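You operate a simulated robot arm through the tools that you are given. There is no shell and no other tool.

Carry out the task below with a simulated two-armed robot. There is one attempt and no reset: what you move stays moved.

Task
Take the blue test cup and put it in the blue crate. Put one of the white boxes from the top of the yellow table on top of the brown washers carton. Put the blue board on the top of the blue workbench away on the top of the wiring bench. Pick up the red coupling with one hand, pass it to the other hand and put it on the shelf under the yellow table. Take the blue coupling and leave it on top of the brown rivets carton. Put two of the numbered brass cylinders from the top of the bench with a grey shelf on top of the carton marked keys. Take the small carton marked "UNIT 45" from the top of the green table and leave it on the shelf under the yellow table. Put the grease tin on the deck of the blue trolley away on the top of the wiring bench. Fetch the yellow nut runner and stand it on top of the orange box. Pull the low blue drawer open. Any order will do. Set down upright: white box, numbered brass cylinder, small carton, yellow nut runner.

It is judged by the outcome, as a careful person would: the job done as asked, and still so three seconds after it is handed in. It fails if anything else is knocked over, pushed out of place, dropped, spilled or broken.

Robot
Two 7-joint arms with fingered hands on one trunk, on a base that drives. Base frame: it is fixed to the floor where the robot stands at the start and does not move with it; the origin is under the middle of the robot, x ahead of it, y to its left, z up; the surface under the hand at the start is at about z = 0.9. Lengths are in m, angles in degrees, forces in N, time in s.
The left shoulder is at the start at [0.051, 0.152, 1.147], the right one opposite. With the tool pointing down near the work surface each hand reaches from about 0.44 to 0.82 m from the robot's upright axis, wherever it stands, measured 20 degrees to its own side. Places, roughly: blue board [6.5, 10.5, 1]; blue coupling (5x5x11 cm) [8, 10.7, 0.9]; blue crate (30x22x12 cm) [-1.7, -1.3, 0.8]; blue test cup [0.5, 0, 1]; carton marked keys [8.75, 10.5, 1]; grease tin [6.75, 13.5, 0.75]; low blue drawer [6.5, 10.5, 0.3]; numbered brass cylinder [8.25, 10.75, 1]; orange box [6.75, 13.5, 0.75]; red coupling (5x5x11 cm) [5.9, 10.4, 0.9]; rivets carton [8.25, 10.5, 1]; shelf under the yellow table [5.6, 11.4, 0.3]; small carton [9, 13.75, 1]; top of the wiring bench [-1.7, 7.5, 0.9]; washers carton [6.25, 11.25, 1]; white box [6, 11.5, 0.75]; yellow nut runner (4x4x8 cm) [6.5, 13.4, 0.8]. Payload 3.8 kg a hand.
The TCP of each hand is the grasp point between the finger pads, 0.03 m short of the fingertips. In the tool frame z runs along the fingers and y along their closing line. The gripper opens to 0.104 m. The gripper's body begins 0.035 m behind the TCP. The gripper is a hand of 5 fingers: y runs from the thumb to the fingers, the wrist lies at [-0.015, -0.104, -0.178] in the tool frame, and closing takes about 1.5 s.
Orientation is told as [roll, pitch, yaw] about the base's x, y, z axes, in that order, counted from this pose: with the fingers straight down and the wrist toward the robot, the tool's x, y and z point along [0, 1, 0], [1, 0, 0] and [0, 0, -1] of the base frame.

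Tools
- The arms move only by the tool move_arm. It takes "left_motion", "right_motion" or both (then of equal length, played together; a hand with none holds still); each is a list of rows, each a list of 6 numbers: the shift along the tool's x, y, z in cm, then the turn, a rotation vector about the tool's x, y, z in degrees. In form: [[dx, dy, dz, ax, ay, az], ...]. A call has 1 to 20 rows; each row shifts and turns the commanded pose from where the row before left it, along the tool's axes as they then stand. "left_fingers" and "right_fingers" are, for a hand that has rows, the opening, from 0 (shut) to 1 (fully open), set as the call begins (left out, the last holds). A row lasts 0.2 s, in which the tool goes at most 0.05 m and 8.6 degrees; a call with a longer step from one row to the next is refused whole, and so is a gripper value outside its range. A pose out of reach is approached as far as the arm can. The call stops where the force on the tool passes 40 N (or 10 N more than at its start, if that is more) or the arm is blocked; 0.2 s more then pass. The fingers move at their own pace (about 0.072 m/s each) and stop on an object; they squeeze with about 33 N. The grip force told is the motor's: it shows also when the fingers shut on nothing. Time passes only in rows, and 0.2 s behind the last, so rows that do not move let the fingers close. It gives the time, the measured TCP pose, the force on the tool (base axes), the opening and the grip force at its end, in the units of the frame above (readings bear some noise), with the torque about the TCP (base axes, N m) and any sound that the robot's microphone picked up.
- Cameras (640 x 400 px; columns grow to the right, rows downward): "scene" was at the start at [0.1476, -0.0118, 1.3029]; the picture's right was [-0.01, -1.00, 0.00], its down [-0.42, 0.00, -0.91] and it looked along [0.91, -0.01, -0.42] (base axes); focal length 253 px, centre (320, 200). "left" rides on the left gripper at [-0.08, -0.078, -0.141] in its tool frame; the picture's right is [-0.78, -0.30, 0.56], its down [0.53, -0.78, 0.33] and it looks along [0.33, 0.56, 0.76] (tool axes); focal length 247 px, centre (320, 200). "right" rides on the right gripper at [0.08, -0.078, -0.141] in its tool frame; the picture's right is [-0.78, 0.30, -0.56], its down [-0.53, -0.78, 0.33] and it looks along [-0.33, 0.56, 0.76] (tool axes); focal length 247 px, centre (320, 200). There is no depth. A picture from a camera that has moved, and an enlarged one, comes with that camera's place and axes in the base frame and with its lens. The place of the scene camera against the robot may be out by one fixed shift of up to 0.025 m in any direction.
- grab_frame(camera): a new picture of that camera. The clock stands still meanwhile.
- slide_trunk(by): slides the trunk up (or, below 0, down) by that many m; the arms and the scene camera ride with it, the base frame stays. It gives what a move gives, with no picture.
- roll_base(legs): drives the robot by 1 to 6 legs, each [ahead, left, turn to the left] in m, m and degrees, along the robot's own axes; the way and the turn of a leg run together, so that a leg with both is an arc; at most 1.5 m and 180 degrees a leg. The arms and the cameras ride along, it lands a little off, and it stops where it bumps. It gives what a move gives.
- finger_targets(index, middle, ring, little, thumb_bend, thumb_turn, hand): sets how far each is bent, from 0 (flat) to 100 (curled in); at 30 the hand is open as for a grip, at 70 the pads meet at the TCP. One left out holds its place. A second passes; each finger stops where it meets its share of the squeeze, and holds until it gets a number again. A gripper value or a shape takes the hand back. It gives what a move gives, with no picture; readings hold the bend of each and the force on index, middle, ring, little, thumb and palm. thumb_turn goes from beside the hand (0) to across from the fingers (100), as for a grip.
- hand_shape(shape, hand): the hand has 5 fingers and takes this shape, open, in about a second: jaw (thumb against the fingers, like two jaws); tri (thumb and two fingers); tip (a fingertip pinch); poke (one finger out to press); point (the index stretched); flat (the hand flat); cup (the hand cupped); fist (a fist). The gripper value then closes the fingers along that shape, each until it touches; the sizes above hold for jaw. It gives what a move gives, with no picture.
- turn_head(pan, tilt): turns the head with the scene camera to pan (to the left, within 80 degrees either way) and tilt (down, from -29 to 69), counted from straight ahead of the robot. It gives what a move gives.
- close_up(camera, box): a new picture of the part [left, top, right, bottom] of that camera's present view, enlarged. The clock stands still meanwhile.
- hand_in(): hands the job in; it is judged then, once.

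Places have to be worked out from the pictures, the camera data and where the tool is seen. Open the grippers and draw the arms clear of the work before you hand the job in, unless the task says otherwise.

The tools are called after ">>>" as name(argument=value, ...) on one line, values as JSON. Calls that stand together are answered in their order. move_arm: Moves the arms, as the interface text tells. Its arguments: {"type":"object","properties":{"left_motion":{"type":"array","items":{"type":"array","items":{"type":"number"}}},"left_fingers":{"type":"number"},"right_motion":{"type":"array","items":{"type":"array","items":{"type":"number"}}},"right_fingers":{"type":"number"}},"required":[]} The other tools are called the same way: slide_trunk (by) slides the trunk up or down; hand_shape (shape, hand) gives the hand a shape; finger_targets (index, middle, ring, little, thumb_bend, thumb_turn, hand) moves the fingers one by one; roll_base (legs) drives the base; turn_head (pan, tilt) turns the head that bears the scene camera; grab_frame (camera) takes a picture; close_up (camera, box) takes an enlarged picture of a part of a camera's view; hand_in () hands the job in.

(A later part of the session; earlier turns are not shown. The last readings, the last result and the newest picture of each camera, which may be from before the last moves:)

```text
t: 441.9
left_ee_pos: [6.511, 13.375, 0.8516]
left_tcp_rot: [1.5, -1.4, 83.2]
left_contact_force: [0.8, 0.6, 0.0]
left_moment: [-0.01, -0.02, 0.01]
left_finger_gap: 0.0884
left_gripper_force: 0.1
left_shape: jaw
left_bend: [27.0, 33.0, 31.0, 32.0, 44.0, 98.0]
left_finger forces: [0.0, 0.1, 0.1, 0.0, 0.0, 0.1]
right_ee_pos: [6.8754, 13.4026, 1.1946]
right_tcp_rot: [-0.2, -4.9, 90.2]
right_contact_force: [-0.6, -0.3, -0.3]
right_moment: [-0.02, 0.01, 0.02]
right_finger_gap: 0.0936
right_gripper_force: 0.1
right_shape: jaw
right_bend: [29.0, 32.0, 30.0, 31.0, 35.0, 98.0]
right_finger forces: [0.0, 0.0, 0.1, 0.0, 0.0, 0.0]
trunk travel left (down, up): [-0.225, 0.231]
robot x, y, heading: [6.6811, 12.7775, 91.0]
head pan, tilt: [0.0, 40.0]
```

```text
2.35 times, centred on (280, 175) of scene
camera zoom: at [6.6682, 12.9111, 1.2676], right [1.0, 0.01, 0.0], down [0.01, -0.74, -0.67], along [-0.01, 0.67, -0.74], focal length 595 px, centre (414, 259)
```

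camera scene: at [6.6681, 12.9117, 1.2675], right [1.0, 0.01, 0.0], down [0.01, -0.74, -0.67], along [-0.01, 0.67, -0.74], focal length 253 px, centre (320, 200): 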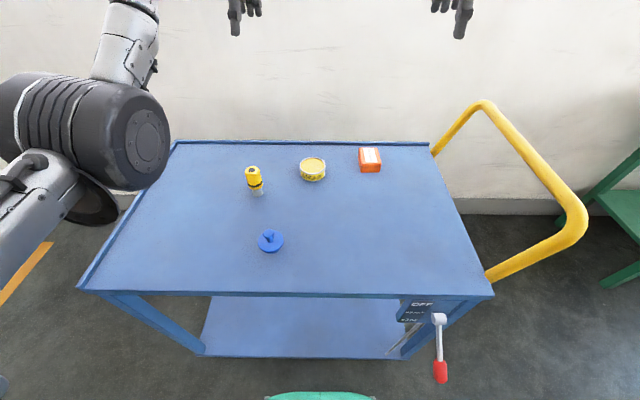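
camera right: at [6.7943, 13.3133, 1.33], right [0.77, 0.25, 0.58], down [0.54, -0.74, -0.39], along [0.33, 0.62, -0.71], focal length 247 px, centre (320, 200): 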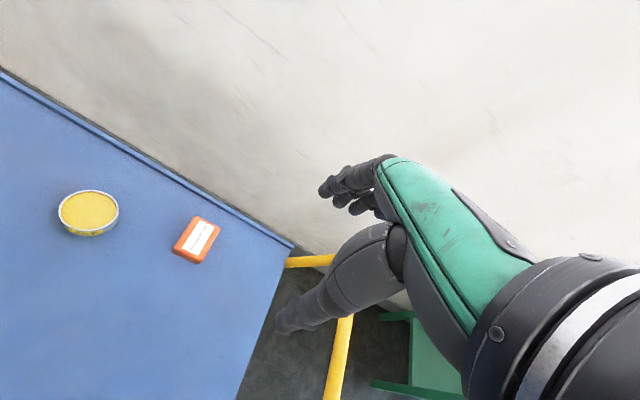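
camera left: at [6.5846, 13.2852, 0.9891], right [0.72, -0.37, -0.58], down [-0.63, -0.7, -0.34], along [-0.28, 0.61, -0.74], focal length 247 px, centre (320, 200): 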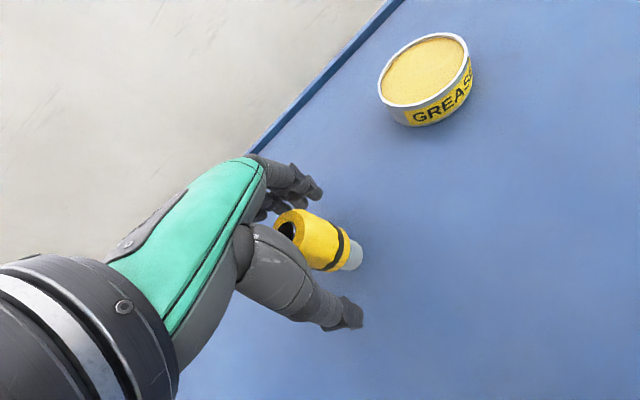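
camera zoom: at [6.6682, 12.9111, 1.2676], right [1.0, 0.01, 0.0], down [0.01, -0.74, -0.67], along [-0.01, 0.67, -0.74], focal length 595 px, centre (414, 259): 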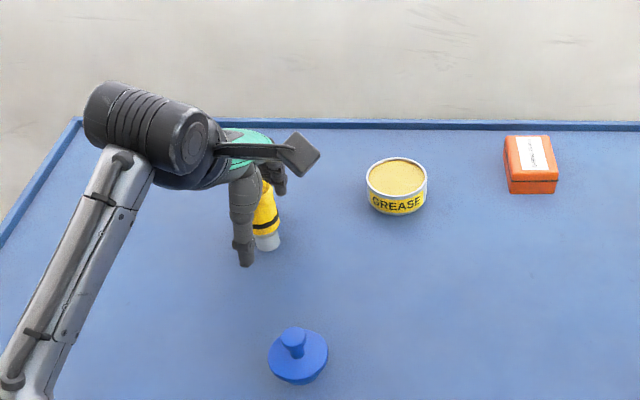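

The runner is between thumb and fingers. I close and lift a little.

>>> move_arm(left_motion=[[0, 0, 0, 0, 0, 0], [0, 0, 0, 0, 0, 0], [0, 0, 0, 0, 0, 0], [0, 0, 0, 0, 0, 0], [0, 0, 0, 0, 0, 0], [0, 0, 0, 0, 0, 0], [0, 0, 0, 0, 0, 0], [0, 0, 0, 0, 0, 0]], left_fingers=0)

>>> move_arm(left_motion=[[0, 0, -1, 0, 0, 0], [0, 0, -3, 0, 0, 0], [0, 0, -4, 0, 0, 0], [0, 0, -4, 0, 0, 0], [0, 0, -3, 0, 0, 0], [0, 0, 0, 0, 0, 0]])

>>> grab_frame(camera="left")

>>> close_up(camera="scene", box=[160, 60, 400, 230])

```text
t: 443.7
left_ee_pos: [6.5104, 13.3745, 0.8532]
left_tcp_rot: [1.5, -1.5, 83.1]
left_contact_force: [-0.5, -0.6, -0.3]
left_moment: [0.02, -0.02, -0.02]
left_finger_gap: 0.0267
left_gripper_force: 33.2
left_shape: jaw
left_bend: [73.0, 60.0, 65.0, 63.0, 74.0, 100.0]
left_finger forces: [18.8, 8.0, 0.1, 0.0, 28.1, 0.0]
right_ee_pos: [6.874, 13.4028, 1.1947]
right_tcp_rot: [-0.2, -4.8, 90.2]
right_contact_force: [0.1, 0.5, 0.8]
right_moment: [-0.01, 0.01, 0.01]
right_finger_gap: 0.0936
right_gripper_force: 0.1
right_shape: jaw
right_bend: [29.0, 32.0, 30.0, 31.0, 35.0, 98.0]
right_finger forces: [0.1, 0.1, 0.0, 0.1, 0.0, 0.1]
trunk travel left (down, up): [-0.225, 0.231]
robot x, y, heading: [6.6789, 12.7786, 90.9]
head pan, tilt: [0.0, 40.0]
```

```text
t: 445.1
left_ee_pos: [6.5148, 13.373, 1.002]
left_tcp_rot: [1.4, -1.5, 83.2]
left_contact_force: [0.8, -0.3, -3.0]
left_moment: [-0.01, 0.0, -0.02]
left_finger_gap: 0.0265
left_gripper_force: 33.5
left_shape: jaw
left_bend: [73.0, 60.0, 65.0, 63.0, 74.0, 100.0]
left_finger forces: [19.0, 8.2, 0.0, 0.1, 27.6, 0.0]
right_ee_pos: [6.8738, 13.4034, 1.1941]
right_tcp_rot: [-0.2, -4.8, 90.2]
right_contact_force: [-0.1, 0.0, 0.2]
right_moment: [0.01, -0.03, 0.0]
right_finger_gap: 0.0938
right_gripper_force: 0.0
right_shape: jaw
right_bend: [29.0, 32.0, 30.0, 31.0, 35.0, 98.0]
right_finger forces: [0.0, 0.1, 0.0, 0.1, 0.0, 0.0]
trunk travel left (down, up): [-0.225, 0.231]
robot x, y, heading: [6.6826, 12.7776, 90.8]
head pan, tilt: [0.0, 40.0]
```

```text
taken
camera left: at [6.5891, 13.2825, 1.1387], right [0.72, -0.37, -0.58], down [-0.63, -0.7, -0.34], along [-0.28, 0.61, -0.74], focal length 247 px, centre (320, 200)
```

left: 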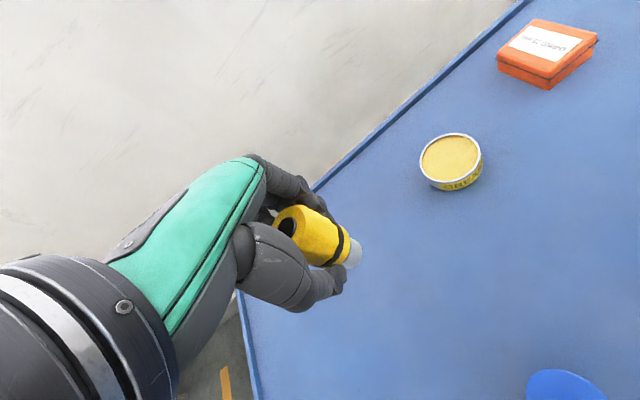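

```text
2.35 times, centred on (280, 145) of scene
camera zoom: at [6.6679, 12.9118, 1.2674], right [1.0, 0.01, 0.0], down [0.01, -0.74, -0.67], along [-0.01, 0.67, -0.74], focal length 595 px, centre (414, 329)
```

zoom: 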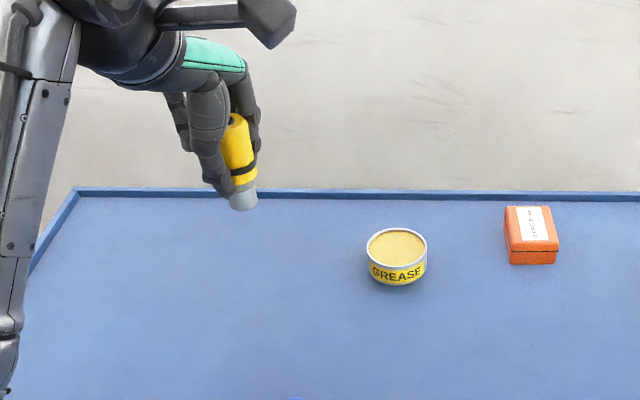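

The runner is held upright. I reach 10 cm further forward, then strafe 0.29 m right so it hangs over the orange box.

>>> move_arm(left_motion=[[0, 3.5, 0, 0, 0, 0], [0, 3.5, 0, 0, 0, 0], [0, 3.3, 0, 0, 0, 0], [0, 0, 0, 0, 0, 0]])

>>> roll_base(legs=[[0, -0.285, 0]])

>>> grab_frame(camera="left")

>>> grab_frame(camera="scene")

```text
t: 446.1
left_ee_pos: [6.5276, 13.4754, 1.0038]
left_tcp_rot: [1.4, -1.5, 83.2]
left_contact_force: [0.5, 0.0, -3.9]
left_moment: [0.0, 0.01, 0.03]
left_finger_gap: 0.0262
left_gripper_force: 32.7
left_shape: jaw
left_bend: [73.0, 60.0, 65.0, 63.0, 75.0, 100.0]
left_finger forces: [19.5, 8.3, 0.0, 0.0, 27.8, 0.1]
right_ee_pos: [6.8742, 13.4016, 1.1942]
right_tcp_rot: [-0.3, -4.8, 90.2]
right_contact_force: [0.0, -0.7, -0.1]
right_moment: [0.0, -0.01, -0.01]
right_finger_gap: 0.0936
right_gripper_force: 0.0
right_shape: jaw
right_bend: [29.0, 32.0, 30.0, 31.0, 35.0, 98.0]
right_finger forces: [0.0, 0.0, 0.0, 0.0, 0.1, 0.1]
trunk travel left (down, up): [-0.225, 0.231]
robot x, y, heading: [6.677, 12.7833, 90.7]
head pan, tilt: [0.0, 40.0]
```

```text
t: 448.1
left_ee_pos: [6.8155, 13.4792, 1.004]
left_tcp_rot: [1.6, -1.5, 83.4]
left_contact_force: [0.0, 0.4, -3.7]
left_moment: [0.01, 0.02, -0.01]
left_finger_gap: 0.0261
left_gripper_force: 33.3
left_shape: jaw
left_bend: [73.0, 60.0, 65.0, 63.0, 75.0, 100.0]
left_finger forces: [19.4, 8.4, 0.0, 0.0, 27.9, 0.0]
right_ee_pos: [7.1614, 13.4077, 1.1941]
right_tcp_rot: [-0.2, -4.8, 90.4]
right_contact_force: [0.1, -0.3, 0.3]
right_moment: [-0.01, 0.0, 0.0]
right_finger_gap: 0.0938
right_gripper_force: 0.1
right_shape: jaw
right_bend: [29.0, 32.0, 30.0, 31.0, 35.0, 98.0]
right_finger forces: [0.0, 0.1, 0.0, 0.1, 0.0, 0.1]
trunk travel left (down, up): [-0.225, 0.231]
robot x, y, heading: [6.9716, 12.7828, 90.7]
head pan, tilt: [0.0, 40.0]
```

```text
taken
camera left: at [6.8894, 13.3897, 1.1409], right [0.72, -0.37, -0.58], down [-0.63, -0.7, -0.34], along [-0.28, 0.61, -0.74], focal length 247 px, centre (320, 200)
```

left: 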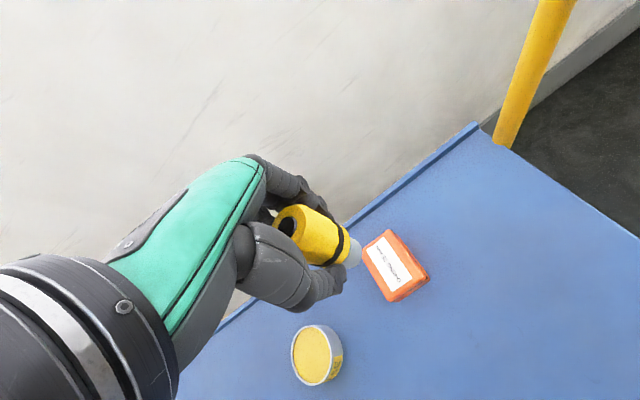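

```text
taken
camera scene: at [6.9569, 12.916, 1.2674], right [1.0, 0.02, 0.0], down [0.01, -0.74, -0.67], along [-0.01, 0.67, -0.74], focal length 253 px, centre (320, 200)
```

scene: 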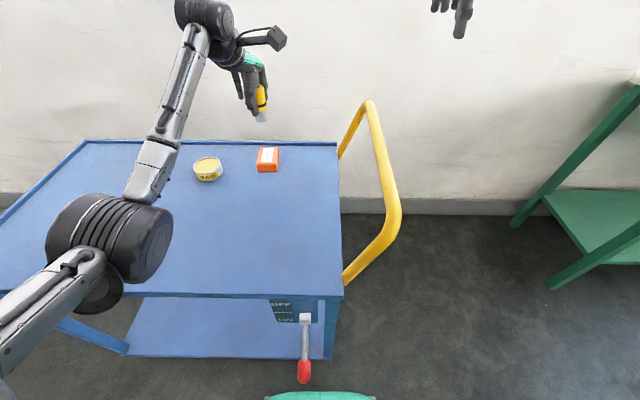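

The orange box top is ≈4.5×7 cm, centred at ≈[6.822,13.487]. I centre the runner over it and lower 8 cm.

>>> move_arm(left_motion=[[-0.4, 0.8, 2, 0, 0, 0], [0, 0, 3, 0, 0, 0], [0, 0, 2, 0, 0, 0], [0, 0, 1, 0, 0, 0], [0, 0, 0, 0, 0, 0]])

>>> grab_frame(camera="left")

>>> close_up(camera="scene", box=[160, 80, 340, 220])

```text
t: 449.3
left_ee_pos: [6.8191, 13.4888, 0.9237]
left_tcp_rot: [1.5, -1.6, 83.3]
left_contact_force: [0.3, -0.2, -3.5]
left_moment: [0.02, 0.03, 0.0]
left_finger_gap: 0.0262
left_gripper_force: 32.9
left_shape: jaw
left_bend: [73.0, 60.0, 65.0, 63.0, 75.0, 100.0]
left_finger forces: [19.4, 8.5, 0.0, 0.1, 27.7, 0.1]
right_ee_pos: [7.1617, 13.4082, 1.1943]
right_tcp_rot: [-0.2, -4.9, 90.4]
right_contact_force: [-0.9, 0.0, -0.5]
right_moment: [0.02, -0.02, 0.02]
right_finger_gap: 0.0934
right_gripper_force: 0.1
right_shape: jaw
right_bend: [29.0, 32.0, 30.0, 31.0, 35.0, 98.0]
right_finger forces: [0.1, 0.1, 0.0, 0.0, 0.1, 0.1]
trunk travel left (down, up): [-0.225, 0.231]
robot x, y, heading: [6.9698, 12.7804, 91.0]
head pan, tilt: [0.0, 40.0]
```

```text
taken
camera left: at [6.8932, 13.3997, 1.0607], right [0.72, -0.37, -0.58], down [-0.63, -0.7, -0.34], along [-0.28, 0.61, -0.74], focal length 247 px, centre (320, 200)
```

left: 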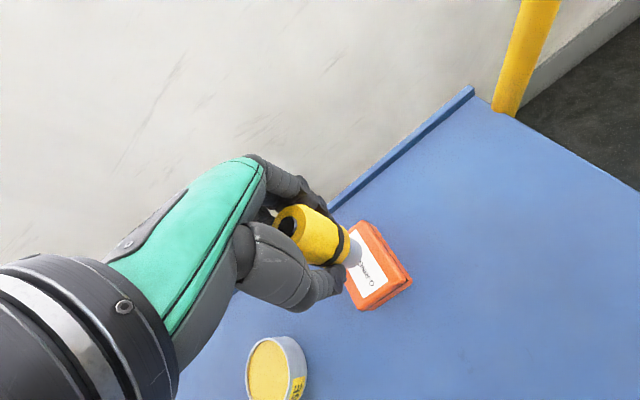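

```text
2.86 times, centred on (250, 150) of scene
camera zoom: at [6.9574, 12.916, 1.2675], right [1.0, 0.02, 0.0], down [0.01, -0.74, -0.67], along [-0.01, 0.67, -0.74], focal length 723 px, centre (520, 343)
```

zoom: 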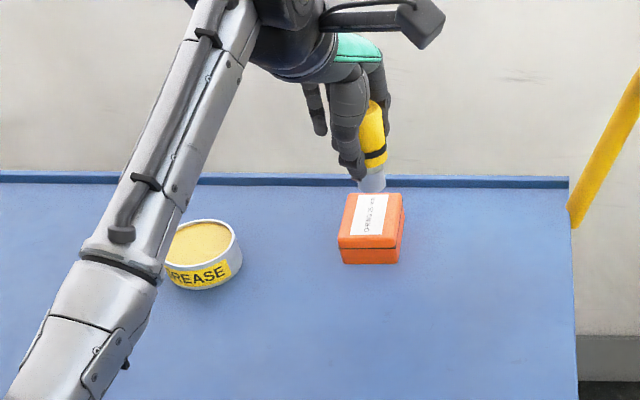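

Scene and hand views differ by about 1 cm front-to-back, so I split it: 5 mm toward me, then lower in small steps.

>>> move_arm(left_motion=[[0, -0.5, 0.8, 0, 0, 0], [0, 0, 0.6, 0, 0, 0], [0, 0, 0.3, 0, 0, 0], [0, 0, 0, 0, 0, 0]])

>>> close_up(camera="scene", box=[160, 80, 340, 220])

>>> grab_frame(camera="right")

```text
t: 450.3
left_ee_pos: [6.8178, 13.4846, 0.9069]
left_tcp_rot: [1.4, -1.5, 83.4]
left_contact_force: [0.5, -0.7, -3.9]
left_moment: [-0.01, 0.02, -0.01]
left_finger_gap: 0.0263
left_gripper_force: 33.1
left_shape: jaw
left_bend: [73.0, 60.0, 65.0, 63.0, 75.0, 100.0]
left_finger forces: [19.3, 8.4, 0.0, 0.0, 27.6, 0.0]
right_ee_pos: [7.1632, 13.408, 1.1951]
right_tcp_rot: [-0.2, -4.7, 90.5]
right_contact_force: [0.0, -0.4, -0.3]
right_moment: [0.0, 0.04, -0.01]
right_finger_gap: 0.0937
right_gripper_force: 0.0
right_shape: jaw
right_bend: [29.0, 32.0, 30.0, 31.0, 35.0, 98.0]
right_finger forces: [0.0, 0.0, 0.0, 0.1, 0.0, 0.1]
trunk travel left (down, up): [-0.225, 0.231]
robot x, y, heading: [6.97, 12.7802, 91.0]
head pan, tilt: [0.0, 40.0]
```

```text
2.86 times, centred on (250, 150) of scene
camera zoom: at [6.9573, 12.916, 1.2675], right [1.0, 0.02, 0.0], down [0.01, -0.74, -0.67], along [-0.01, 0.67, -0.74], focal length 723 px, centre (520, 343)
```

zoom: 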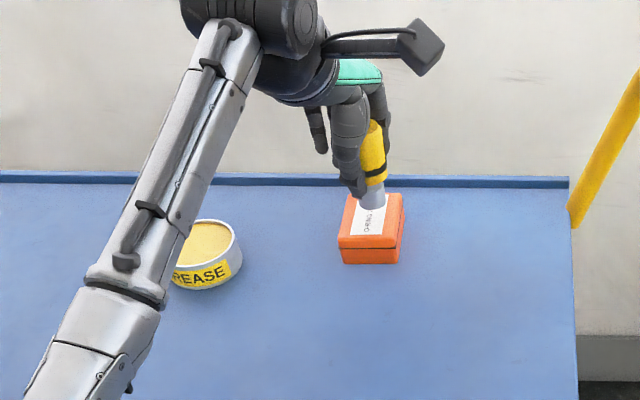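

```text
taken
camera right: at [7.0822, 13.3178, 1.33], right [0.77, 0.25, 0.58], down [0.54, -0.74, -0.39], along [0.33, 0.62, -0.71], focal length 247 px, centre (320, 200)
```

right: 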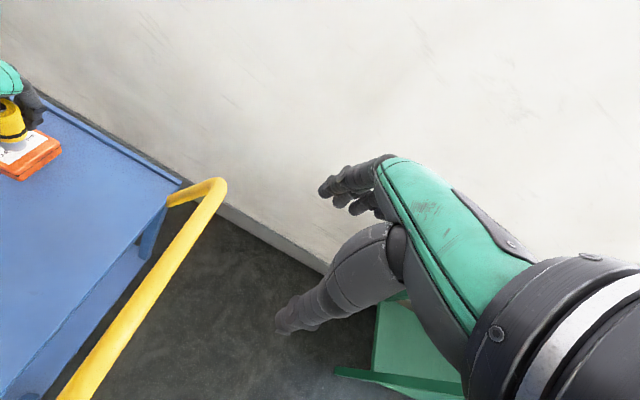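

The foot is now over the box's centre line. I go on down in 3 mm steps.

>>> move_arm(left_motion=[[0, 0, 0.3, 0, 0, 0], [0, 0, 0.3, 0, 0, 0], [0, 0, 0.3, 0, 0, 0], [0, 0, 0, 0, 0, 0]])

```text
t: 451.3
left_ee_pos: [6.8173, 13.4845, 0.8977]
left_tcp_rot: [1.5, -1.5, 83.4]
left_contact_force: [0.5, -0.3, -2.7]
left_moment: [0.0, 0.03, -0.04]
left_finger_gap: 0.0261
left_gripper_force: 33.5
left_shape: jaw
left_bend: [73.0, 60.0, 65.0, 63.0, 75.0, 100.0]
left_finger forces: [19.4, 8.4, 0.1, 0.0, 27.6, 0.0]
right_ee_pos: [7.1611, 13.4082, 1.1931]
right_tcp_rot: [-0.2, -4.8, 90.4]
right_contact_force: [0.0, -1.0, -0.1]
right_moment: [-0.01, -0.03, 0.01]
right_finger_gap: 0.0937
right_gripper_force: 0.0
right_shape: jaw
right_bend: [29.0, 32.0, 30.0, 31.0, 35.0, 98.0]
right_finger forces: [0.0, 0.0, 0.0, 0.0, 0.0, 0.0]
trunk travel left (down, up): [-0.225, 0.231]
robot x, y, heading: [6.9703, 12.7819, 91.0]
head pan, tilt: [0.0, 40.0]
```

Force eases slightly but no clear contact yet; two more small steps.

>>> move_arm(left_motion=[[0, 0, 0.3, 0, 0, 0], [0, 0, 0.2, 0, 0, 0], [0, 0, 0, 0, 0, 0]])

```text
t: 452.1
left_ee_pos: [6.8161, 13.4838, 0.8929]
left_tcp_rot: [1.4, -1.5, 83.4]
left_contact_force: [-0.3, 0.0, -3.3]
left_moment: [-0.05, 0.01, 0.0]
left_finger_gap: 0.0262
left_gripper_force: 33.4
left_shape: jaw
left_bend: [73.0, 60.0, 65.0, 63.0, 75.0, 100.0]
left_finger forces: [19.5, 8.4, 0.0, 0.0, 27.6, 0.0]
right_ee_pos: [7.1611, 13.4079, 1.1933]
right_tcp_rot: [-0.2, -4.8, 90.3]
right_contact_force: [0.3, 1.4, -0.3]
right_moment: [-0.01, 0.01, 0.01]
right_finger_gap: 0.0937
right_gripper_force: 0.0
right_shape: jaw
right_bend: [29.0, 32.0, 30.0, 31.0, 35.0, 98.0]
right_finger forces: [0.0, 0.1, 0.0, 0.0, 0.1, 0.0]
trunk travel left (down, up): [-0.225, 0.231]
robot x, y, heading: [6.973, 12.7817, 90.9]
head pan, tilt: [0.0, 40.0]
```

>>> move_arm(left_motion=[[0, 0, 0.3, 0, 0, 0], [0, 0, 0.3, 0, 0, 0], [0, 0, 0, 0, 0, 0]])

>>> close_up(camera="scene", box=[160, 80, 340, 220])

```text
t: 452.9
left_ee_pos: [6.8171, 13.4847, 0.888]
left_tcp_rot: [1.5, -1.5, 83.5]
left_contact_force: [0.1, 0.2, -3.1]
left_moment: [0.01, 0.02, 0.03]
left_finger_gap: 0.0262
left_gripper_force: 33.0
left_shape: jaw
left_bend: [73.0, 60.0, 65.0, 63.0, 75.0, 100.0]
left_finger forces: [19.4, 8.3, 0.0, 0.0, 27.8, 0.0]
right_ee_pos: [7.1618, 13.4084, 1.1936]
right_tcp_rot: [-0.2, -4.8, 90.4]
right_contact_force: [0.7, 0.6, -0.4]
right_moment: [0.04, 0.02, -0.01]
right_finger_gap: 0.0938
right_gripper_force: 0.1
right_shape: jaw
right_bend: [29.0, 32.0, 30.0, 31.0, 35.0, 98.0]
right_finger forces: [0.0, 0.0, 0.0, 0.0, 0.0, 0.1]
trunk travel left (down, up): [-0.225, 0.231]
robot x, y, heading: [6.9682, 12.7808, 90.9]
head pan, tilt: [0.0, 40.0]
```

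```text
2.86 times, centred on (250, 150) of scene
camera zoom: at [6.9573, 12.9159, 1.2675], right [1.0, 0.02, 0.0], down [0.01, -0.74, -0.67], along [-0.01, 0.67, -0.74], focal length 723 px, centre (520, 343)
```

zoom: 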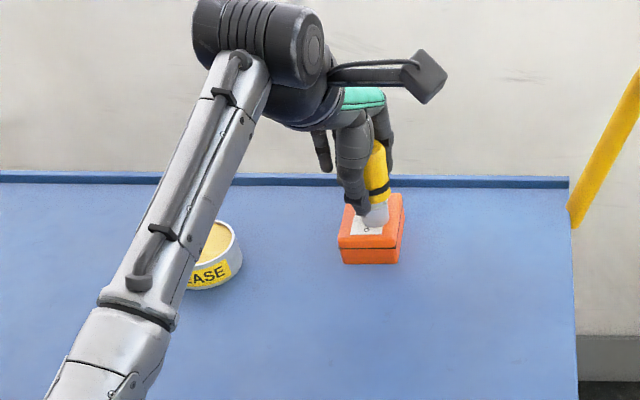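

The foot projects too near the box's front edge while still not touching, so it must go farther back. I rise 1 cm, move 1.6 cm forward and recheck.

>>> move_arm(left_motion=[[0, 0, -1, 0, 0, 0], [0, 1.6, 0, 0, 0, 0], [0, 0, 0.8, 0, 0, 0], [0, 0, 0, 0, 0, 0]])

>>> close_up(camera="scene", box=[210, 110, 310, 190])

>>> close_up(camera="left", box=[240, 180, 440, 330])

```text
t: 453.9
left_ee_pos: [6.8172, 13.5006, 0.8894]
left_tcp_rot: [1.6, -1.4, 83.4]
left_contact_force: [-0.2, -0.2, -3.0]
left_moment: [0.0, 0.0, -0.04]
left_finger_gap: 0.0264
left_gripper_force: 32.9
left_shape: jaw
left_bend: [73.0, 60.0, 65.0, 63.0, 75.0, 100.0]
left_finger forces: [19.5, 8.4, 0.0, 0.0, 27.6, 0.0]
right_ee_pos: [7.1627, 13.4069, 1.1947]
right_tcp_rot: [-0.3, -4.9, 90.4]
right_contact_force: [0.5, -0.5, 0.1]
right_moment: [0.01, 0.01, 0.0]
right_finger_gap: 0.0937
right_gripper_force: 0.0
right_shape: jaw
right_bend: [29.0, 32.0, 30.0, 31.0, 35.0, 98.0]
right_finger forces: [0.1, 0.0, 0.1, 0.0, 0.0, 0.0]
trunk travel left (down, up): [-0.225, 0.231]
robot x, y, heading: [6.9728, 12.7809, 90.9]
head pan, tilt: [0.0, 40.0]
```

```text
5.00 times, centred on (260, 150) of scene
camera zoom: at [6.9574, 12.9158, 1.2675], right [1.0, 0.02, 0.0], down [0.01, -0.74, -0.67], along [-0.01, 0.67, -0.74], focal length 1265 px, centre (620, 450)
```

zoom: 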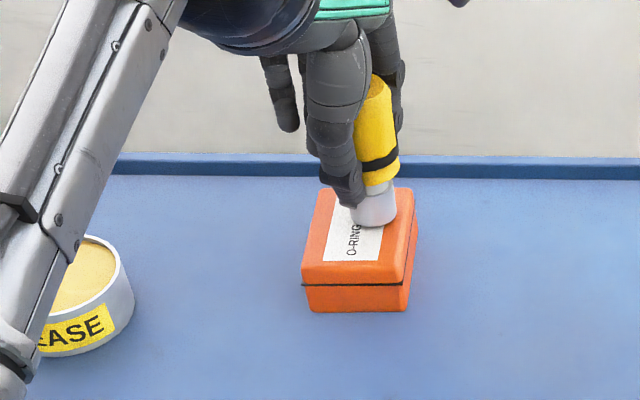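

```text
2.67 times, centred on (340, 255) of left
camera zoom: at [6.8932, 13.4108, 1.0263], right [0.72, -0.37, -0.58], down [-0.63, -0.7, -0.34], along [-0.28, 0.61, -0.74], focal length 659 px, centre (267, 53)
```

zoom: 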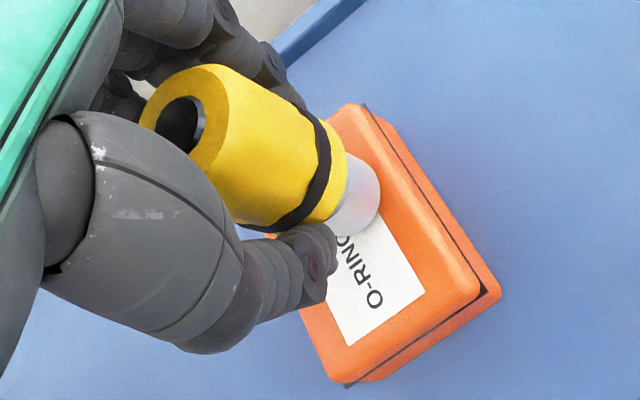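

Now the foot is over the middle front-to-back, about 6 mm right of centre. I shift 6 mm left and lower to contact.

>>> move_arm(left_motion=[[0.6, 0, 0, 0, 0, 0], [0, 0, 0.3, 0, 0, 0], [0, 0, 0.3, 0, 0, 0], [0, 0, 0, 0, 0, 0]])

```text
t: 454.9
left_ee_pos: [6.8134, 13.4998, 0.8854]
left_tcp_rot: [1.6, -1.8, 83.4]
left_contact_force: [-0.6, 0.7, 6.6]
left_moment: [0.12, -0.01, 0.0]
left_finger_gap: 0.0265
left_gripper_force: 32.8
left_shape: jaw
left_bend: [73.0, 60.0, 65.0, 63.0, 75.0, 100.0]
left_finger forces: [19.9, 9.3, 0.0, 0.0, 28.7, 0.0]
right_ee_pos: [7.1611, 13.4072, 1.1948]
right_tcp_rot: [-0.2, -4.8, 90.3]
right_contact_force: [1.0, -0.6, -0.5]
right_moment: [0.01, 0.0, -0.01]
right_finger_gap: 0.0934
right_gripper_force: 0.0
right_shape: jaw
right_bend: [29.0, 32.0, 30.0, 31.0, 35.0, 98.0]
right_finger forces: [0.1, 0.0, 0.0, 0.0, 0.0, 0.1]
trunk travel left (down, up): [-0.225, 0.231]
robot x, y, heading: [6.9699, 12.7838, 90.8]
head pan, tilt: [0.0, 40.0]
```

Contact (about 10 N). I open the hand and check before lifting away.

>>> move_arm(left_motion=[[0, 0, 0, 0, 0, 0], [0, 0, 0, 0, 0, 0], [0, 0, 0, 0, 0, 0], [0, 0, 0, 0, 0, 0], [0, 0, 0, 0, 0, 0]], left_fingers=0.85)

>>> close_up(camera="scene", box=[210, 110, 310, 190])

>>> close_up(camera="left", box=[240, 180, 440, 330])

```text
t: 456.1
left_ee_pos: [6.813, 13.5009, 0.8842]
left_tcp_rot: [1.6, -1.4, 83.3]
left_contact_force: [0.7, -0.1, 0.8]
left_moment: [-0.01, -0.03, 0.0]
left_finger_gap: 0.0881
left_gripper_force: 0.1
left_shape: jaw
left_bend: [27.0, 33.0, 31.0, 32.0, 44.0, 99.0]
left_finger forces: [0.0, 0.1, 0.0, 0.0, 0.1, 0.0]
right_ee_pos: [7.1625, 13.4077, 1.1933]
right_tcp_rot: [-0.2, -4.8, 90.4]
right_contact_force: [1.0, 0.1, 0.3]
right_moment: [-0.02, 0.02, 0.01]
right_finger_gap: 0.0938
right_gripper_force: 0.0
right_shape: jaw
right_bend: [29.0, 32.0, 30.0, 31.0, 35.0, 98.0]
right_finger forces: [0.1, 0.0, 0.0, 0.0, 0.0, 0.0]
trunk travel left (down, up): [-0.225, 0.231]
robot x, y, heading: [6.9734, 12.7799, 90.7]
head pan, tilt: [0.0, 40.0]
```

```text
5.00 times, centred on (260, 150) of scene
camera zoom: at [6.9574, 12.9155, 1.2675], right [1.0, 0.02, 0.0], down [0.01, -0.74, -0.67], along [-0.01, 0.67, -0.74], focal length 1265 px, centre (620, 450)
```

zoom: 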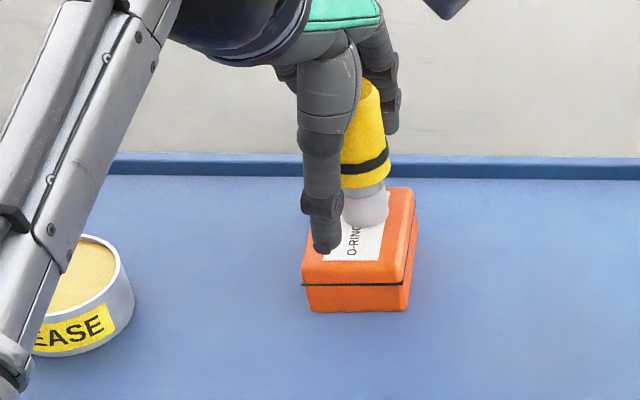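

```text
2.67 times, centred on (340, 255) of left
camera zoom: at [6.8875, 13.4111, 1.0205], right [0.72, -0.37, -0.58], down [-0.63, -0.7, -0.34], along [-0.28, 0.61, -0.74], focal length 659 px, centre (267, 53)
```

zoom: 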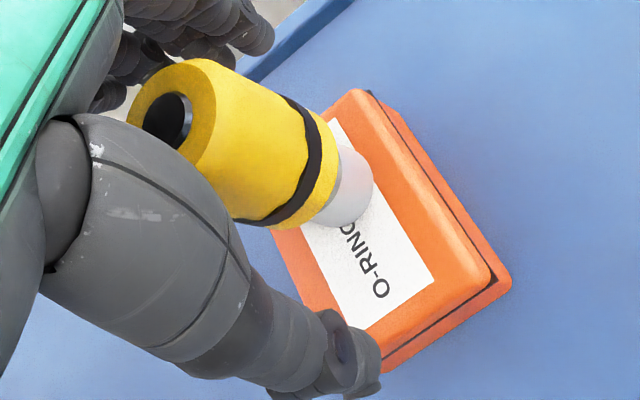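

The runner stands on the orange box by itself. I lift the hand straight up and verify.

>>> move_arm(left_motion=[[0, 0, -1, 0, 0, 0], [0, 0, -2, 0, 0, 0], [0, 0, -4, 0, 0, 0], [0, 0, -4, 0, 0, 0], [0, 0, -4, 0, 0, 0], [0, 0, -4, 0, 0, 0], [0, 0, -4, 0, 0, 0], [0, 0, 0, 0, 0, 0]])

>>> grab_frame(camera="scene")

>>> close_up(camera="scene", box=[160, 110, 310, 200])

```text
t: 457.9
left_ee_pos: [6.8165, 13.4946, 1.1116]
left_tcp_rot: [1.5, -1.4, 83.4]
left_contact_force: [0.2, 0.2, 0.6]
left_moment: [-0.01, 0.0, 0.0]
left_finger_gap: 0.0883
left_gripper_force: 0.1
left_shape: jaw
left_bend: [27.0, 33.0, 31.0, 32.0, 44.0, 99.0]
left_finger forces: [0.0, 0.0, 0.0, 0.0, 0.0, 0.0]
right_ee_pos: [7.163, 13.4071, 1.1932]
right_tcp_rot: [-0.2, -4.8, 90.3]
right_contact_force: [0.6, -0.7, -0.7]
right_moment: [-0.01, 0.03, 0.04]
right_finger_gap: 0.0937
right_gripper_force: 0.0
right_shape: jaw
right_bend: [29.0, 32.0, 30.0, 31.0, 35.0, 98.0]
right_finger forces: [0.0, 0.0, 0.0, 0.0, 0.1, 0.0]
trunk travel left (down, up): [-0.225, 0.231]
robot x, y, heading: [6.9732, 12.7793, 90.7]
head pan, tilt: [0.0, 40.0]
```

```text
taken
camera scene: at [6.9573, 12.9158, 1.2674], right [1.0, 0.02, 0.0], down [0.01, -0.74, -0.67], along [-0.01, 0.67, -0.74], focal length 253 px, centre (320, 200)
```

scene: 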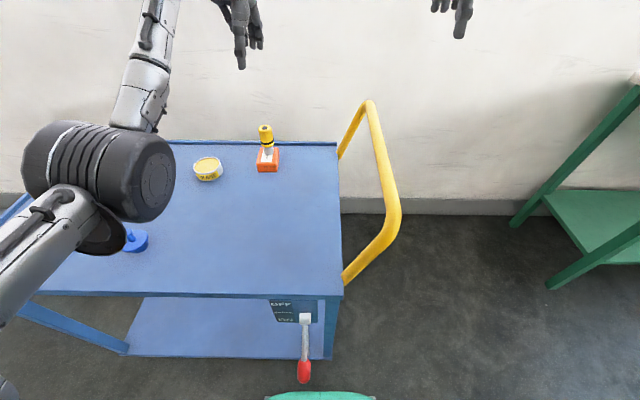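

```text
4.27 times, centred on (235, 155) of scene
camera zoom: at [6.9573, 12.9158, 1.2674], right [1.0, 0.02, 0.0], down [0.01, -0.74, -0.67], along [-0.01, 0.67, -0.74], focal length 1080 px, centre (683, 392)
```

zoom: 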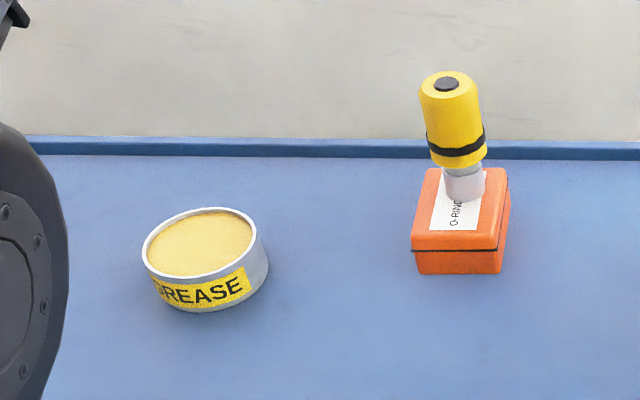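

The runner stands firmly on the orange box. Next I take the grease tin with the right hand: I strafe left 0.51 m to bring that hand above it.

>>> roll_base(legs=[[0, 0.51, -0.5]])

>>> move_arm(right_motion=[[0, 2, 2, 4.8, 0, 0], [0, 1, 3, 0, 0, 0], [0, 0, 4, 0, 0, 0], [0, 0, 4, 0, 0, 0], [0, 0, 0, 0, 0, 0]], right_fingers=1)

>>> grab_frame(camera="right")

>>> grab_frame(camera="scene")

```text
t: 460.9
left_ee_pos: [6.3132, 13.4909, 1.1126]
left_tcp_rot: [1.6, -1.5, 82.6]
left_contact_force: [-0.4, 0.1, 0.7]
left_moment: [-0.02, -0.02, -0.01]
left_finger_gap: 0.0887
left_gripper_force: 0.1
left_shape: jaw
left_bend: [27.0, 33.0, 31.0, 32.0, 44.0, 99.0]
left_finger forces: [0.0, 0.0, 0.1, 0.1, 0.0, 0.0]
right_ee_pos: [6.6577, 13.4001, 1.1935]
right_tcp_rot: [-0.2, -4.8, 89.5]
right_contact_force: [-0.7, -0.4, -0.1]
right_moment: [-0.02, 0.01, 0.01]
right_finger_gap: 0.0936
right_gripper_force: 0.1
right_shape: jaw
right_bend: [29.0, 32.0, 30.0, 31.0, 35.0, 98.0]
right_finger forces: [0.0, 0.0, 0.1, 0.1, 0.0, 0.0]
trunk travel left (down, up): [-0.225, 0.231]
robot x, y, heading: [6.4593, 12.7763, 90.3]
head pan, tilt: [0.0, 40.0]
```

```text
t: 462.1
left_ee_pos: [6.3126, 13.4911, 1.113]
left_tcp_rot: [1.5, -1.5, 82.6]
left_contact_force: [-0.4, -0.4, 0.3]
left_moment: [0.02, -0.02, 0.01]
left_finger_gap: 0.0885
left_gripper_force: 0.1
left_shape: jaw
left_bend: [27.0, 33.0, 31.0, 32.0, 44.0, 99.0]
left_finger forces: [0.1, 0.0, 0.1, 0.0, 0.0, 0.0]
right_ee_pos: [6.6576, 13.431, 1.0677]
right_tcp_rot: [-0.2, 0.0, 89.6]
right_contact_force: [0.1, 0.2, -0.6]
right_moment: [0.03, 0.02, -0.02]
right_finger_gap: 0.1039
right_gripper_force: 0.0
right_shape: jaw
right_bend: [30.0, 30.0, 30.0, 30.0, 30.0, 98.0]
right_finger forces: [0.0, 0.1, 0.0, 0.1, 0.1, 0.0]
trunk travel left (down, up): [-0.225, 0.231]
robot x, y, heading: [6.4563, 12.7762, 90.2]
head pan, tilt: [0.0, 40.0]
```

```text
taken
camera right: at [6.5766, 13.3542, 1.2105], right [0.78, 0.29, 0.56], down [0.53, -0.78, -0.33], along [0.34, 0.55, -0.76], focal length 247 px, centre (320, 200)
```

right: 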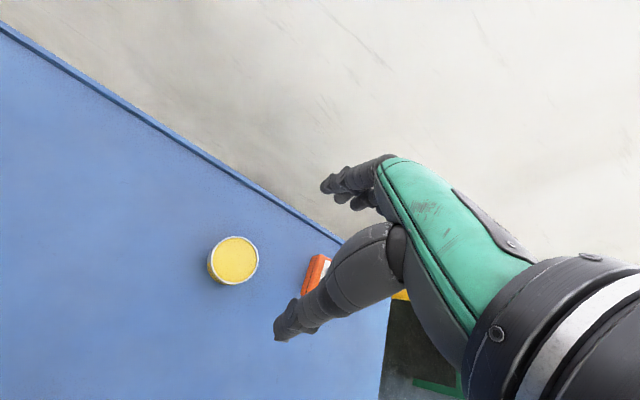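

```text
taken
camera scene: at [6.4462, 12.9102, 1.2676], right [1.0, 0.0, 0.0], down [0.0, -0.74, -0.67], along [0.0, 0.67, -0.74], focal length 253 px, centre (320, 200)
```

scene: 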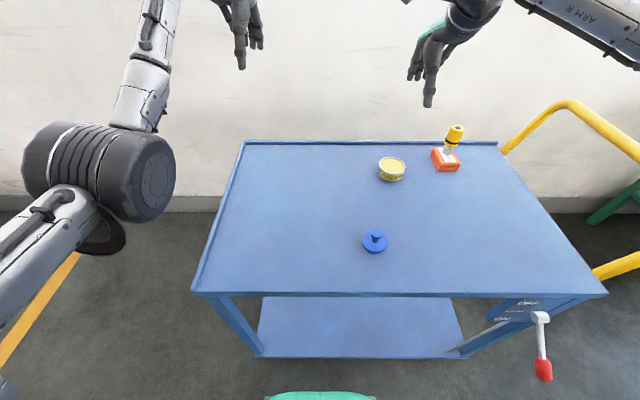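

Tin centre ≈[6.65,13.450]. I centre the right hand and lower to z≈0.93, then check.

>>> move_arm(right_motion=[[0.8, 1.9, 0, 0, 0, 0], [0, 0, 4, 0, 0, 0], [0, 0, 4, 0, 0, 0], [0, 0, 4, 0, 0, 0], [0, 0, 2, 0, 0, 0], [0, 0, 0, 0, 0, 0]])

>>> grab_frame(camera="right")

>>> close_up(camera="scene", box=[330, 70, 490, 200])

```text
t: 463.5
left_ee_pos: [6.3128, 13.4906, 1.1134]
left_tcp_rot: [1.5, -1.5, 82.5]
left_contact_force: [0.5, -0.1, -0.3]
left_moment: [0.04, 0.01, -0.04]
left_finger_gap: 0.088
left_gripper_force: 0.0
left_shape: jaw
left_bend: [27.0, 33.0, 31.0, 32.0, 44.0, 99.0]
left_finger forces: [0.1, 0.0, 0.1, 0.0, 0.0, 0.1]
right_ee_pos: [6.6512, 13.4503, 0.9262]
right_tcp_rot: [-0.1, 0.1, 89.6]
right_contact_force: [0.9, 0.4, 0.6]
right_moment: [-0.02, -0.02, 0.0]
right_finger_gap: 0.1037
right_gripper_force: 0.1
right_shape: jaw
right_bend: [30.0, 30.0, 30.0, 30.0, 30.0, 98.0]
right_finger forces: [0.0, 0.1, 0.0, 0.1, 0.0, 0.1]
trunk travel left (down, up): [-0.225, 0.231]
robot x, y, heading: [6.4549, 12.7756, 90.1]
head pan, tilt: [0.0, 40.0]
```

```text
taken
camera right: at [6.5697, 13.3734, 1.0692], right [0.78, 0.29, 0.56], down [0.53, -0.78, -0.33], along [0.34, 0.55, -0.76], focal length 247 px, centre (320, 200)
```

right: 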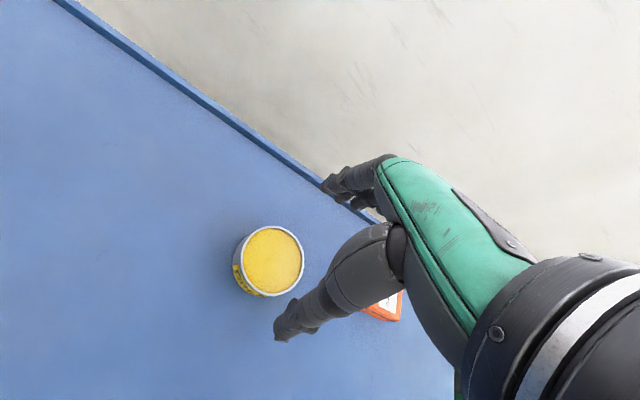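

```text
3.08 times, centred on (410, 135) of scene
camera zoom: at [6.4463, 12.9104, 1.2676], right [1.0, 0.0, 0.0], down [0.0, -0.74, -0.67], along [0.0, 0.67, -0.74], focal length 779 px, centre (43, 400)
```

zoom: 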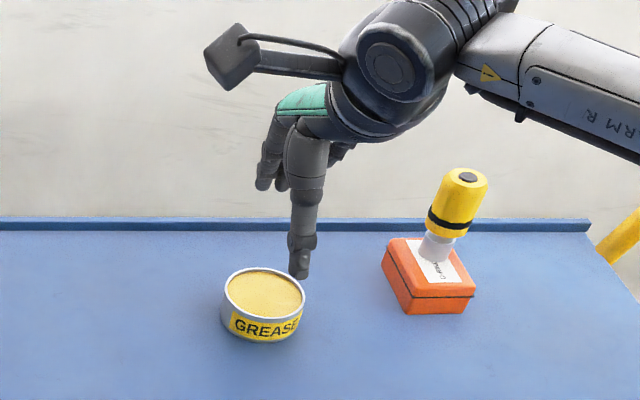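

Small corrections (6 mm left, 4 mm back), then I lower slowly around the tin.

>>> move_arm(right_motion=[[0.6, -0.4, 2, 0, 0, 0], [0, 0, 2, 0, 0, 0], [0, 0, 2, 0, 0, 0], [0, 0, 1.5, 0, 0, 0], [0, 0, 0, 0, 0, 0]])

>>> grab_frame(camera="right")

>>> close_up(camera="scene", box=[330, 70, 490, 200])

```text
t: 464.7
left_ee_pos: [6.3126, 13.4908, 1.1127]
left_tcp_rot: [1.5, -1.4, 82.6]
left_contact_force: [0.5, 1.0, -0.5]
left_moment: [0.0, 0.03, 0.01]
left_finger_gap: 0.0886
left_gripper_force: 0.0
left_shape: jaw
left_bend: [27.0, 33.0, 31.0, 32.0, 44.0, 99.0]
left_finger forces: [0.1, 0.1, 0.1, 0.0, 0.0, 0.0]
right_ee_pos: [6.6463, 13.4468, 0.8519]
right_tcp_rot: [-0.1, 0.1, 89.6]
right_contact_force: [0.5, 1.0, 0.3]
right_moment: [-0.03, -0.02, -0.01]
right_finger_gap: 0.1036
right_gripper_force: 0.0
right_shape: jaw
right_bend: [30.0, 30.0, 30.0, 30.0, 30.0, 98.0]
right_finger forces: [0.1, 0.0, 0.0, 0.0, 0.0, 0.0]
trunk travel left (down, up): [-0.225, 0.231]
robot x, y, heading: [6.4568, 12.7738, 90.4]
head pan, tilt: [0.0, 40.0]
```

```text
taken
camera right: at [6.5657, 13.369, 0.9937], right [0.78, 0.29, 0.56], down [0.53, -0.78, -0.33], along [0.34, 0.55, -0.76], focal length 247 px, centre (320, 200)
```

right: 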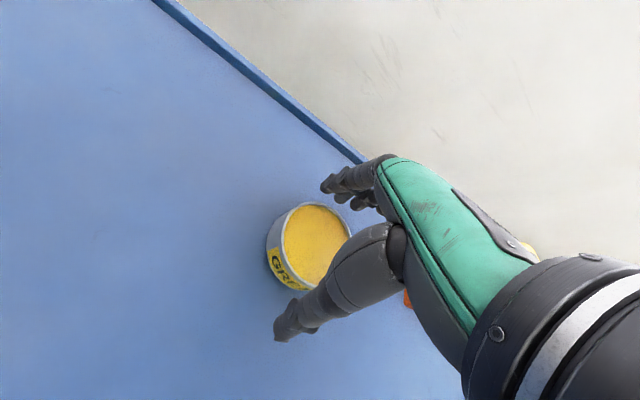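

```text
3.08 times, centred on (410, 135) of scene
camera zoom: at [6.4464, 12.9105, 1.2676], right [1.0, 0.0, 0.0], down [0.0, -0.74, -0.67], along [0.0, 0.67, -0.74], focal length 779 px, centre (43, 400)
```

zoom: 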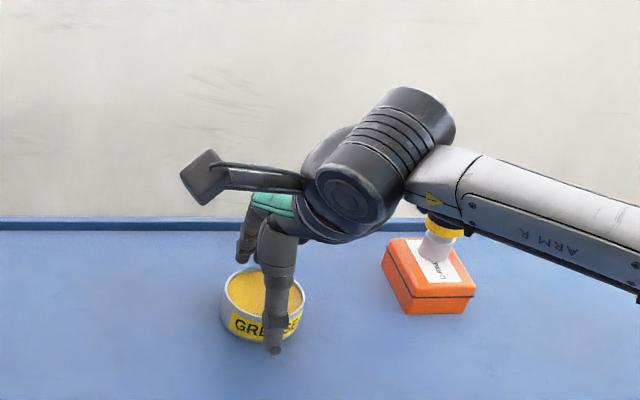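

Aligned; the right forearm passes well in front of the runner. I lower the last 2.3 cm and check the force.

>>> move_arm(right_motion=[[0, 0, 1, 0, 0, 0], [0, 0, 0.8, 0, 0, 0], [0, 0, 0.4, 0, 0, 0], [0, 0, 0, 0, 0, 0]])

>>> close_up(camera="right", box=[230, 150, 430, 350])

```text
t: 465.7
left_ee_pos: [6.3137, 13.4907, 1.1128]
left_tcp_rot: [1.5, -1.5, 82.6]
left_contact_force: [0.4, 0.0, -0.2]
left_moment: [0.01, 0.01, -0.02]
left_finger_gap: 0.0883
left_gripper_force: 0.1
left_shape: jaw
left_bend: [27.0, 33.0, 31.0, 32.0, 44.0, 99.0]
left_finger forces: [0.0, 0.1, 0.0, 0.1, 0.0, 0.1]
right_ee_pos: [6.6456, 13.4463, 0.8301]
right_tcp_rot: [-0.2, -0.1, 89.6]
right_contact_force: [1.2, -0.6, 3.4]
right_moment: [0.18, -0.03, -0.04]
right_finger_gap: 0.1035
right_gripper_force: 0.1
right_shape: jaw
right_bend: [30.0, 30.0, 30.0, 30.0, 30.0, 98.0]
right_finger forces: [0.1, 2.7, 0.0, 0.0, 0.0, 0.0]
trunk travel left (down, up): [-0.225, 0.231]
robot x, y, heading: [6.4566, 12.7773, 90.4]
head pan, tilt: [0.0, 40.0]
```

```text
2.00 times, centred on (330, 250) of right
camera zoom: at [6.5655, 13.3686, 0.9732], right [0.78, 0.29, 0.56], down [0.53, -0.78, -0.33], along [0.34, 0.55, -0.76], focal length 494 px, centre (300, 100)
```

zoom: 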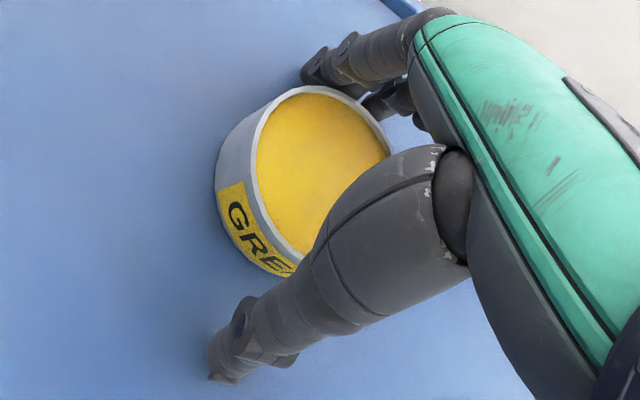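

The tin sits nearer the fingers than the thumb (light touch by the middle finger). I rise 1 cm, shift 8 mm forward and come down again.

>>> move_arm(right_motion=[[0, 0, -1.2, 0, 0, 0], [0, 0.9, 0, 0, 0, 0], [0, 0, 0.8, 0, 0, 0], [0, 0, 0.5, 0, 0, 0], [0, 0, 0, 0, 0, 0]])

>>> close_up(camera="right", box=[230, 150, 430, 350])

```text
t: 466.9
left_ee_pos: [6.3133, 13.4899, 1.1133]
left_tcp_rot: [1.5, -1.6, 82.6]
left_contact_force: [0.8, -0.6, -0.7]
left_moment: [0.01, 0.0, 0.03]
left_finger_gap: 0.0884
left_gripper_force: 0.0
left_shape: jaw
left_bend: [27.0, 33.0, 31.0, 32.0, 44.0, 99.0]
left_finger forces: [0.0, 0.0, 0.0, 0.1, 0.2, 0.0]
right_ee_pos: [6.6461, 13.4553, 0.8305]
right_tcp_rot: [-0.2, -0.2, 89.5]
right_contact_force: [0.6, -1.3, 5.7]
right_moment: [0.32, -0.06, -0.02]
right_finger_gap: 0.1036
right_gripper_force: 0.0
right_shape: jaw
right_bend: [30.0, 30.0, 30.0, 30.0, 30.0, 98.0]
right_finger forces: [0.0, 5.6, 0.0, 0.1, 0.0, 0.0]
trunk travel left (down, up): [-0.225, 0.231]
robot x, y, heading: [6.4582, 12.7755, 90.3]
head pan, tilt: [0.0, 40.0]
```

```text
2.00 times, centred on (330, 250) of right
camera zoom: at [6.5645, 13.3774, 0.9726], right [0.78, 0.29, 0.56], down [0.53, -0.78, -0.33], along [0.34, 0.56, -0.76], focal length 494 px, centre (300, 100)
```

zoom: 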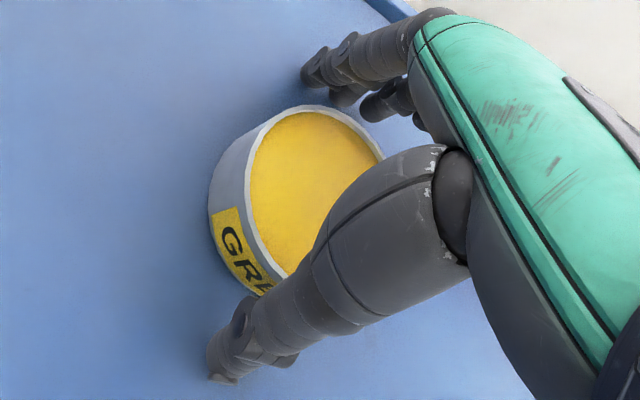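

Now the tin is centred; the middle fingertip just touches the deck. I rise 3 mm and close the hand.

>>> move_arm(right_motion=[[0, 0, -0.3, 0, 0, 0], [0, 0, 0, 0, 0, 0], [0, 0, 0, 0, 0, 0], [0, 0, 0, 0, 0, 0], [0, 0, 0, 0, 0, 0], [0, 0, 0, 0, 0, 0], [0, 0, 0, 0, 0, 0], [0, 0, 0, 0, 0, 0]], right_fingers=0)

>>> close_up(camera="right", box=[230, 150, 430, 350])

```text
t: 468.7
left_ee_pos: [6.3138, 13.4924, 1.1133]
left_tcp_rot: [1.5, -1.5, 82.6]
left_contact_force: [-0.1, 0.5, 0.3]
left_moment: [0.03, 0.0, -0.05]
left_finger_gap: 0.0884
left_gripper_force: 0.0
left_shape: jaw
left_bend: [27.0, 33.0, 31.0, 32.0, 44.0, 99.0]
left_finger forces: [0.1, 0.0, 0.0, 0.1, 0.1, 0.0]
right_ee_pos: [6.6464, 13.4559, 0.8302]
right_tcp_rot: [-0.2, 0.0, 89.5]
right_contact_force: [-0.1, 1.1, 3.0]
right_moment: [0.06, 0.0, 0.06]
right_finger_gap: 0.0619
right_gripper_force: 32.5
right_shape: jaw
right_bend: [27.0, 36.0, 37.0, 44.0, 71.0, 100.0]
right_finger forces: [19.6, 7.8, 3.7, 0.1, 29.4, 0.1]
trunk travel left (down, up): [-0.225, 0.231]
robot x, y, heading: [6.458, 12.776, 90.3]
head pan, tilt: [0.0, 40.0]
```

```text
2.00 times, centred on (330, 250) of right
camera zoom: at [6.5647, 13.3777, 0.9737], right [0.78, 0.29, 0.56], down [0.53, -0.78, -0.33], along [0.34, 0.55, -0.76], focal length 494 px, centre (300, 100)
```

zoom: 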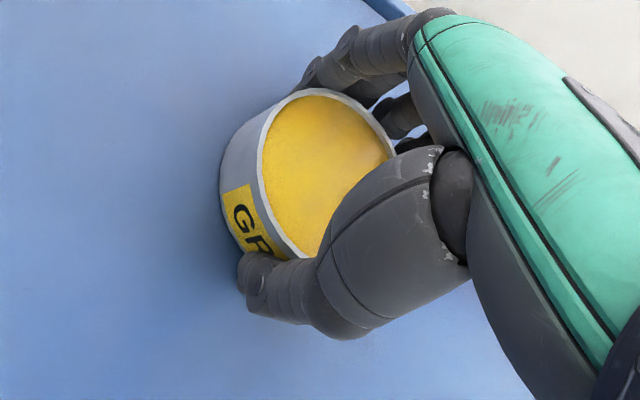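

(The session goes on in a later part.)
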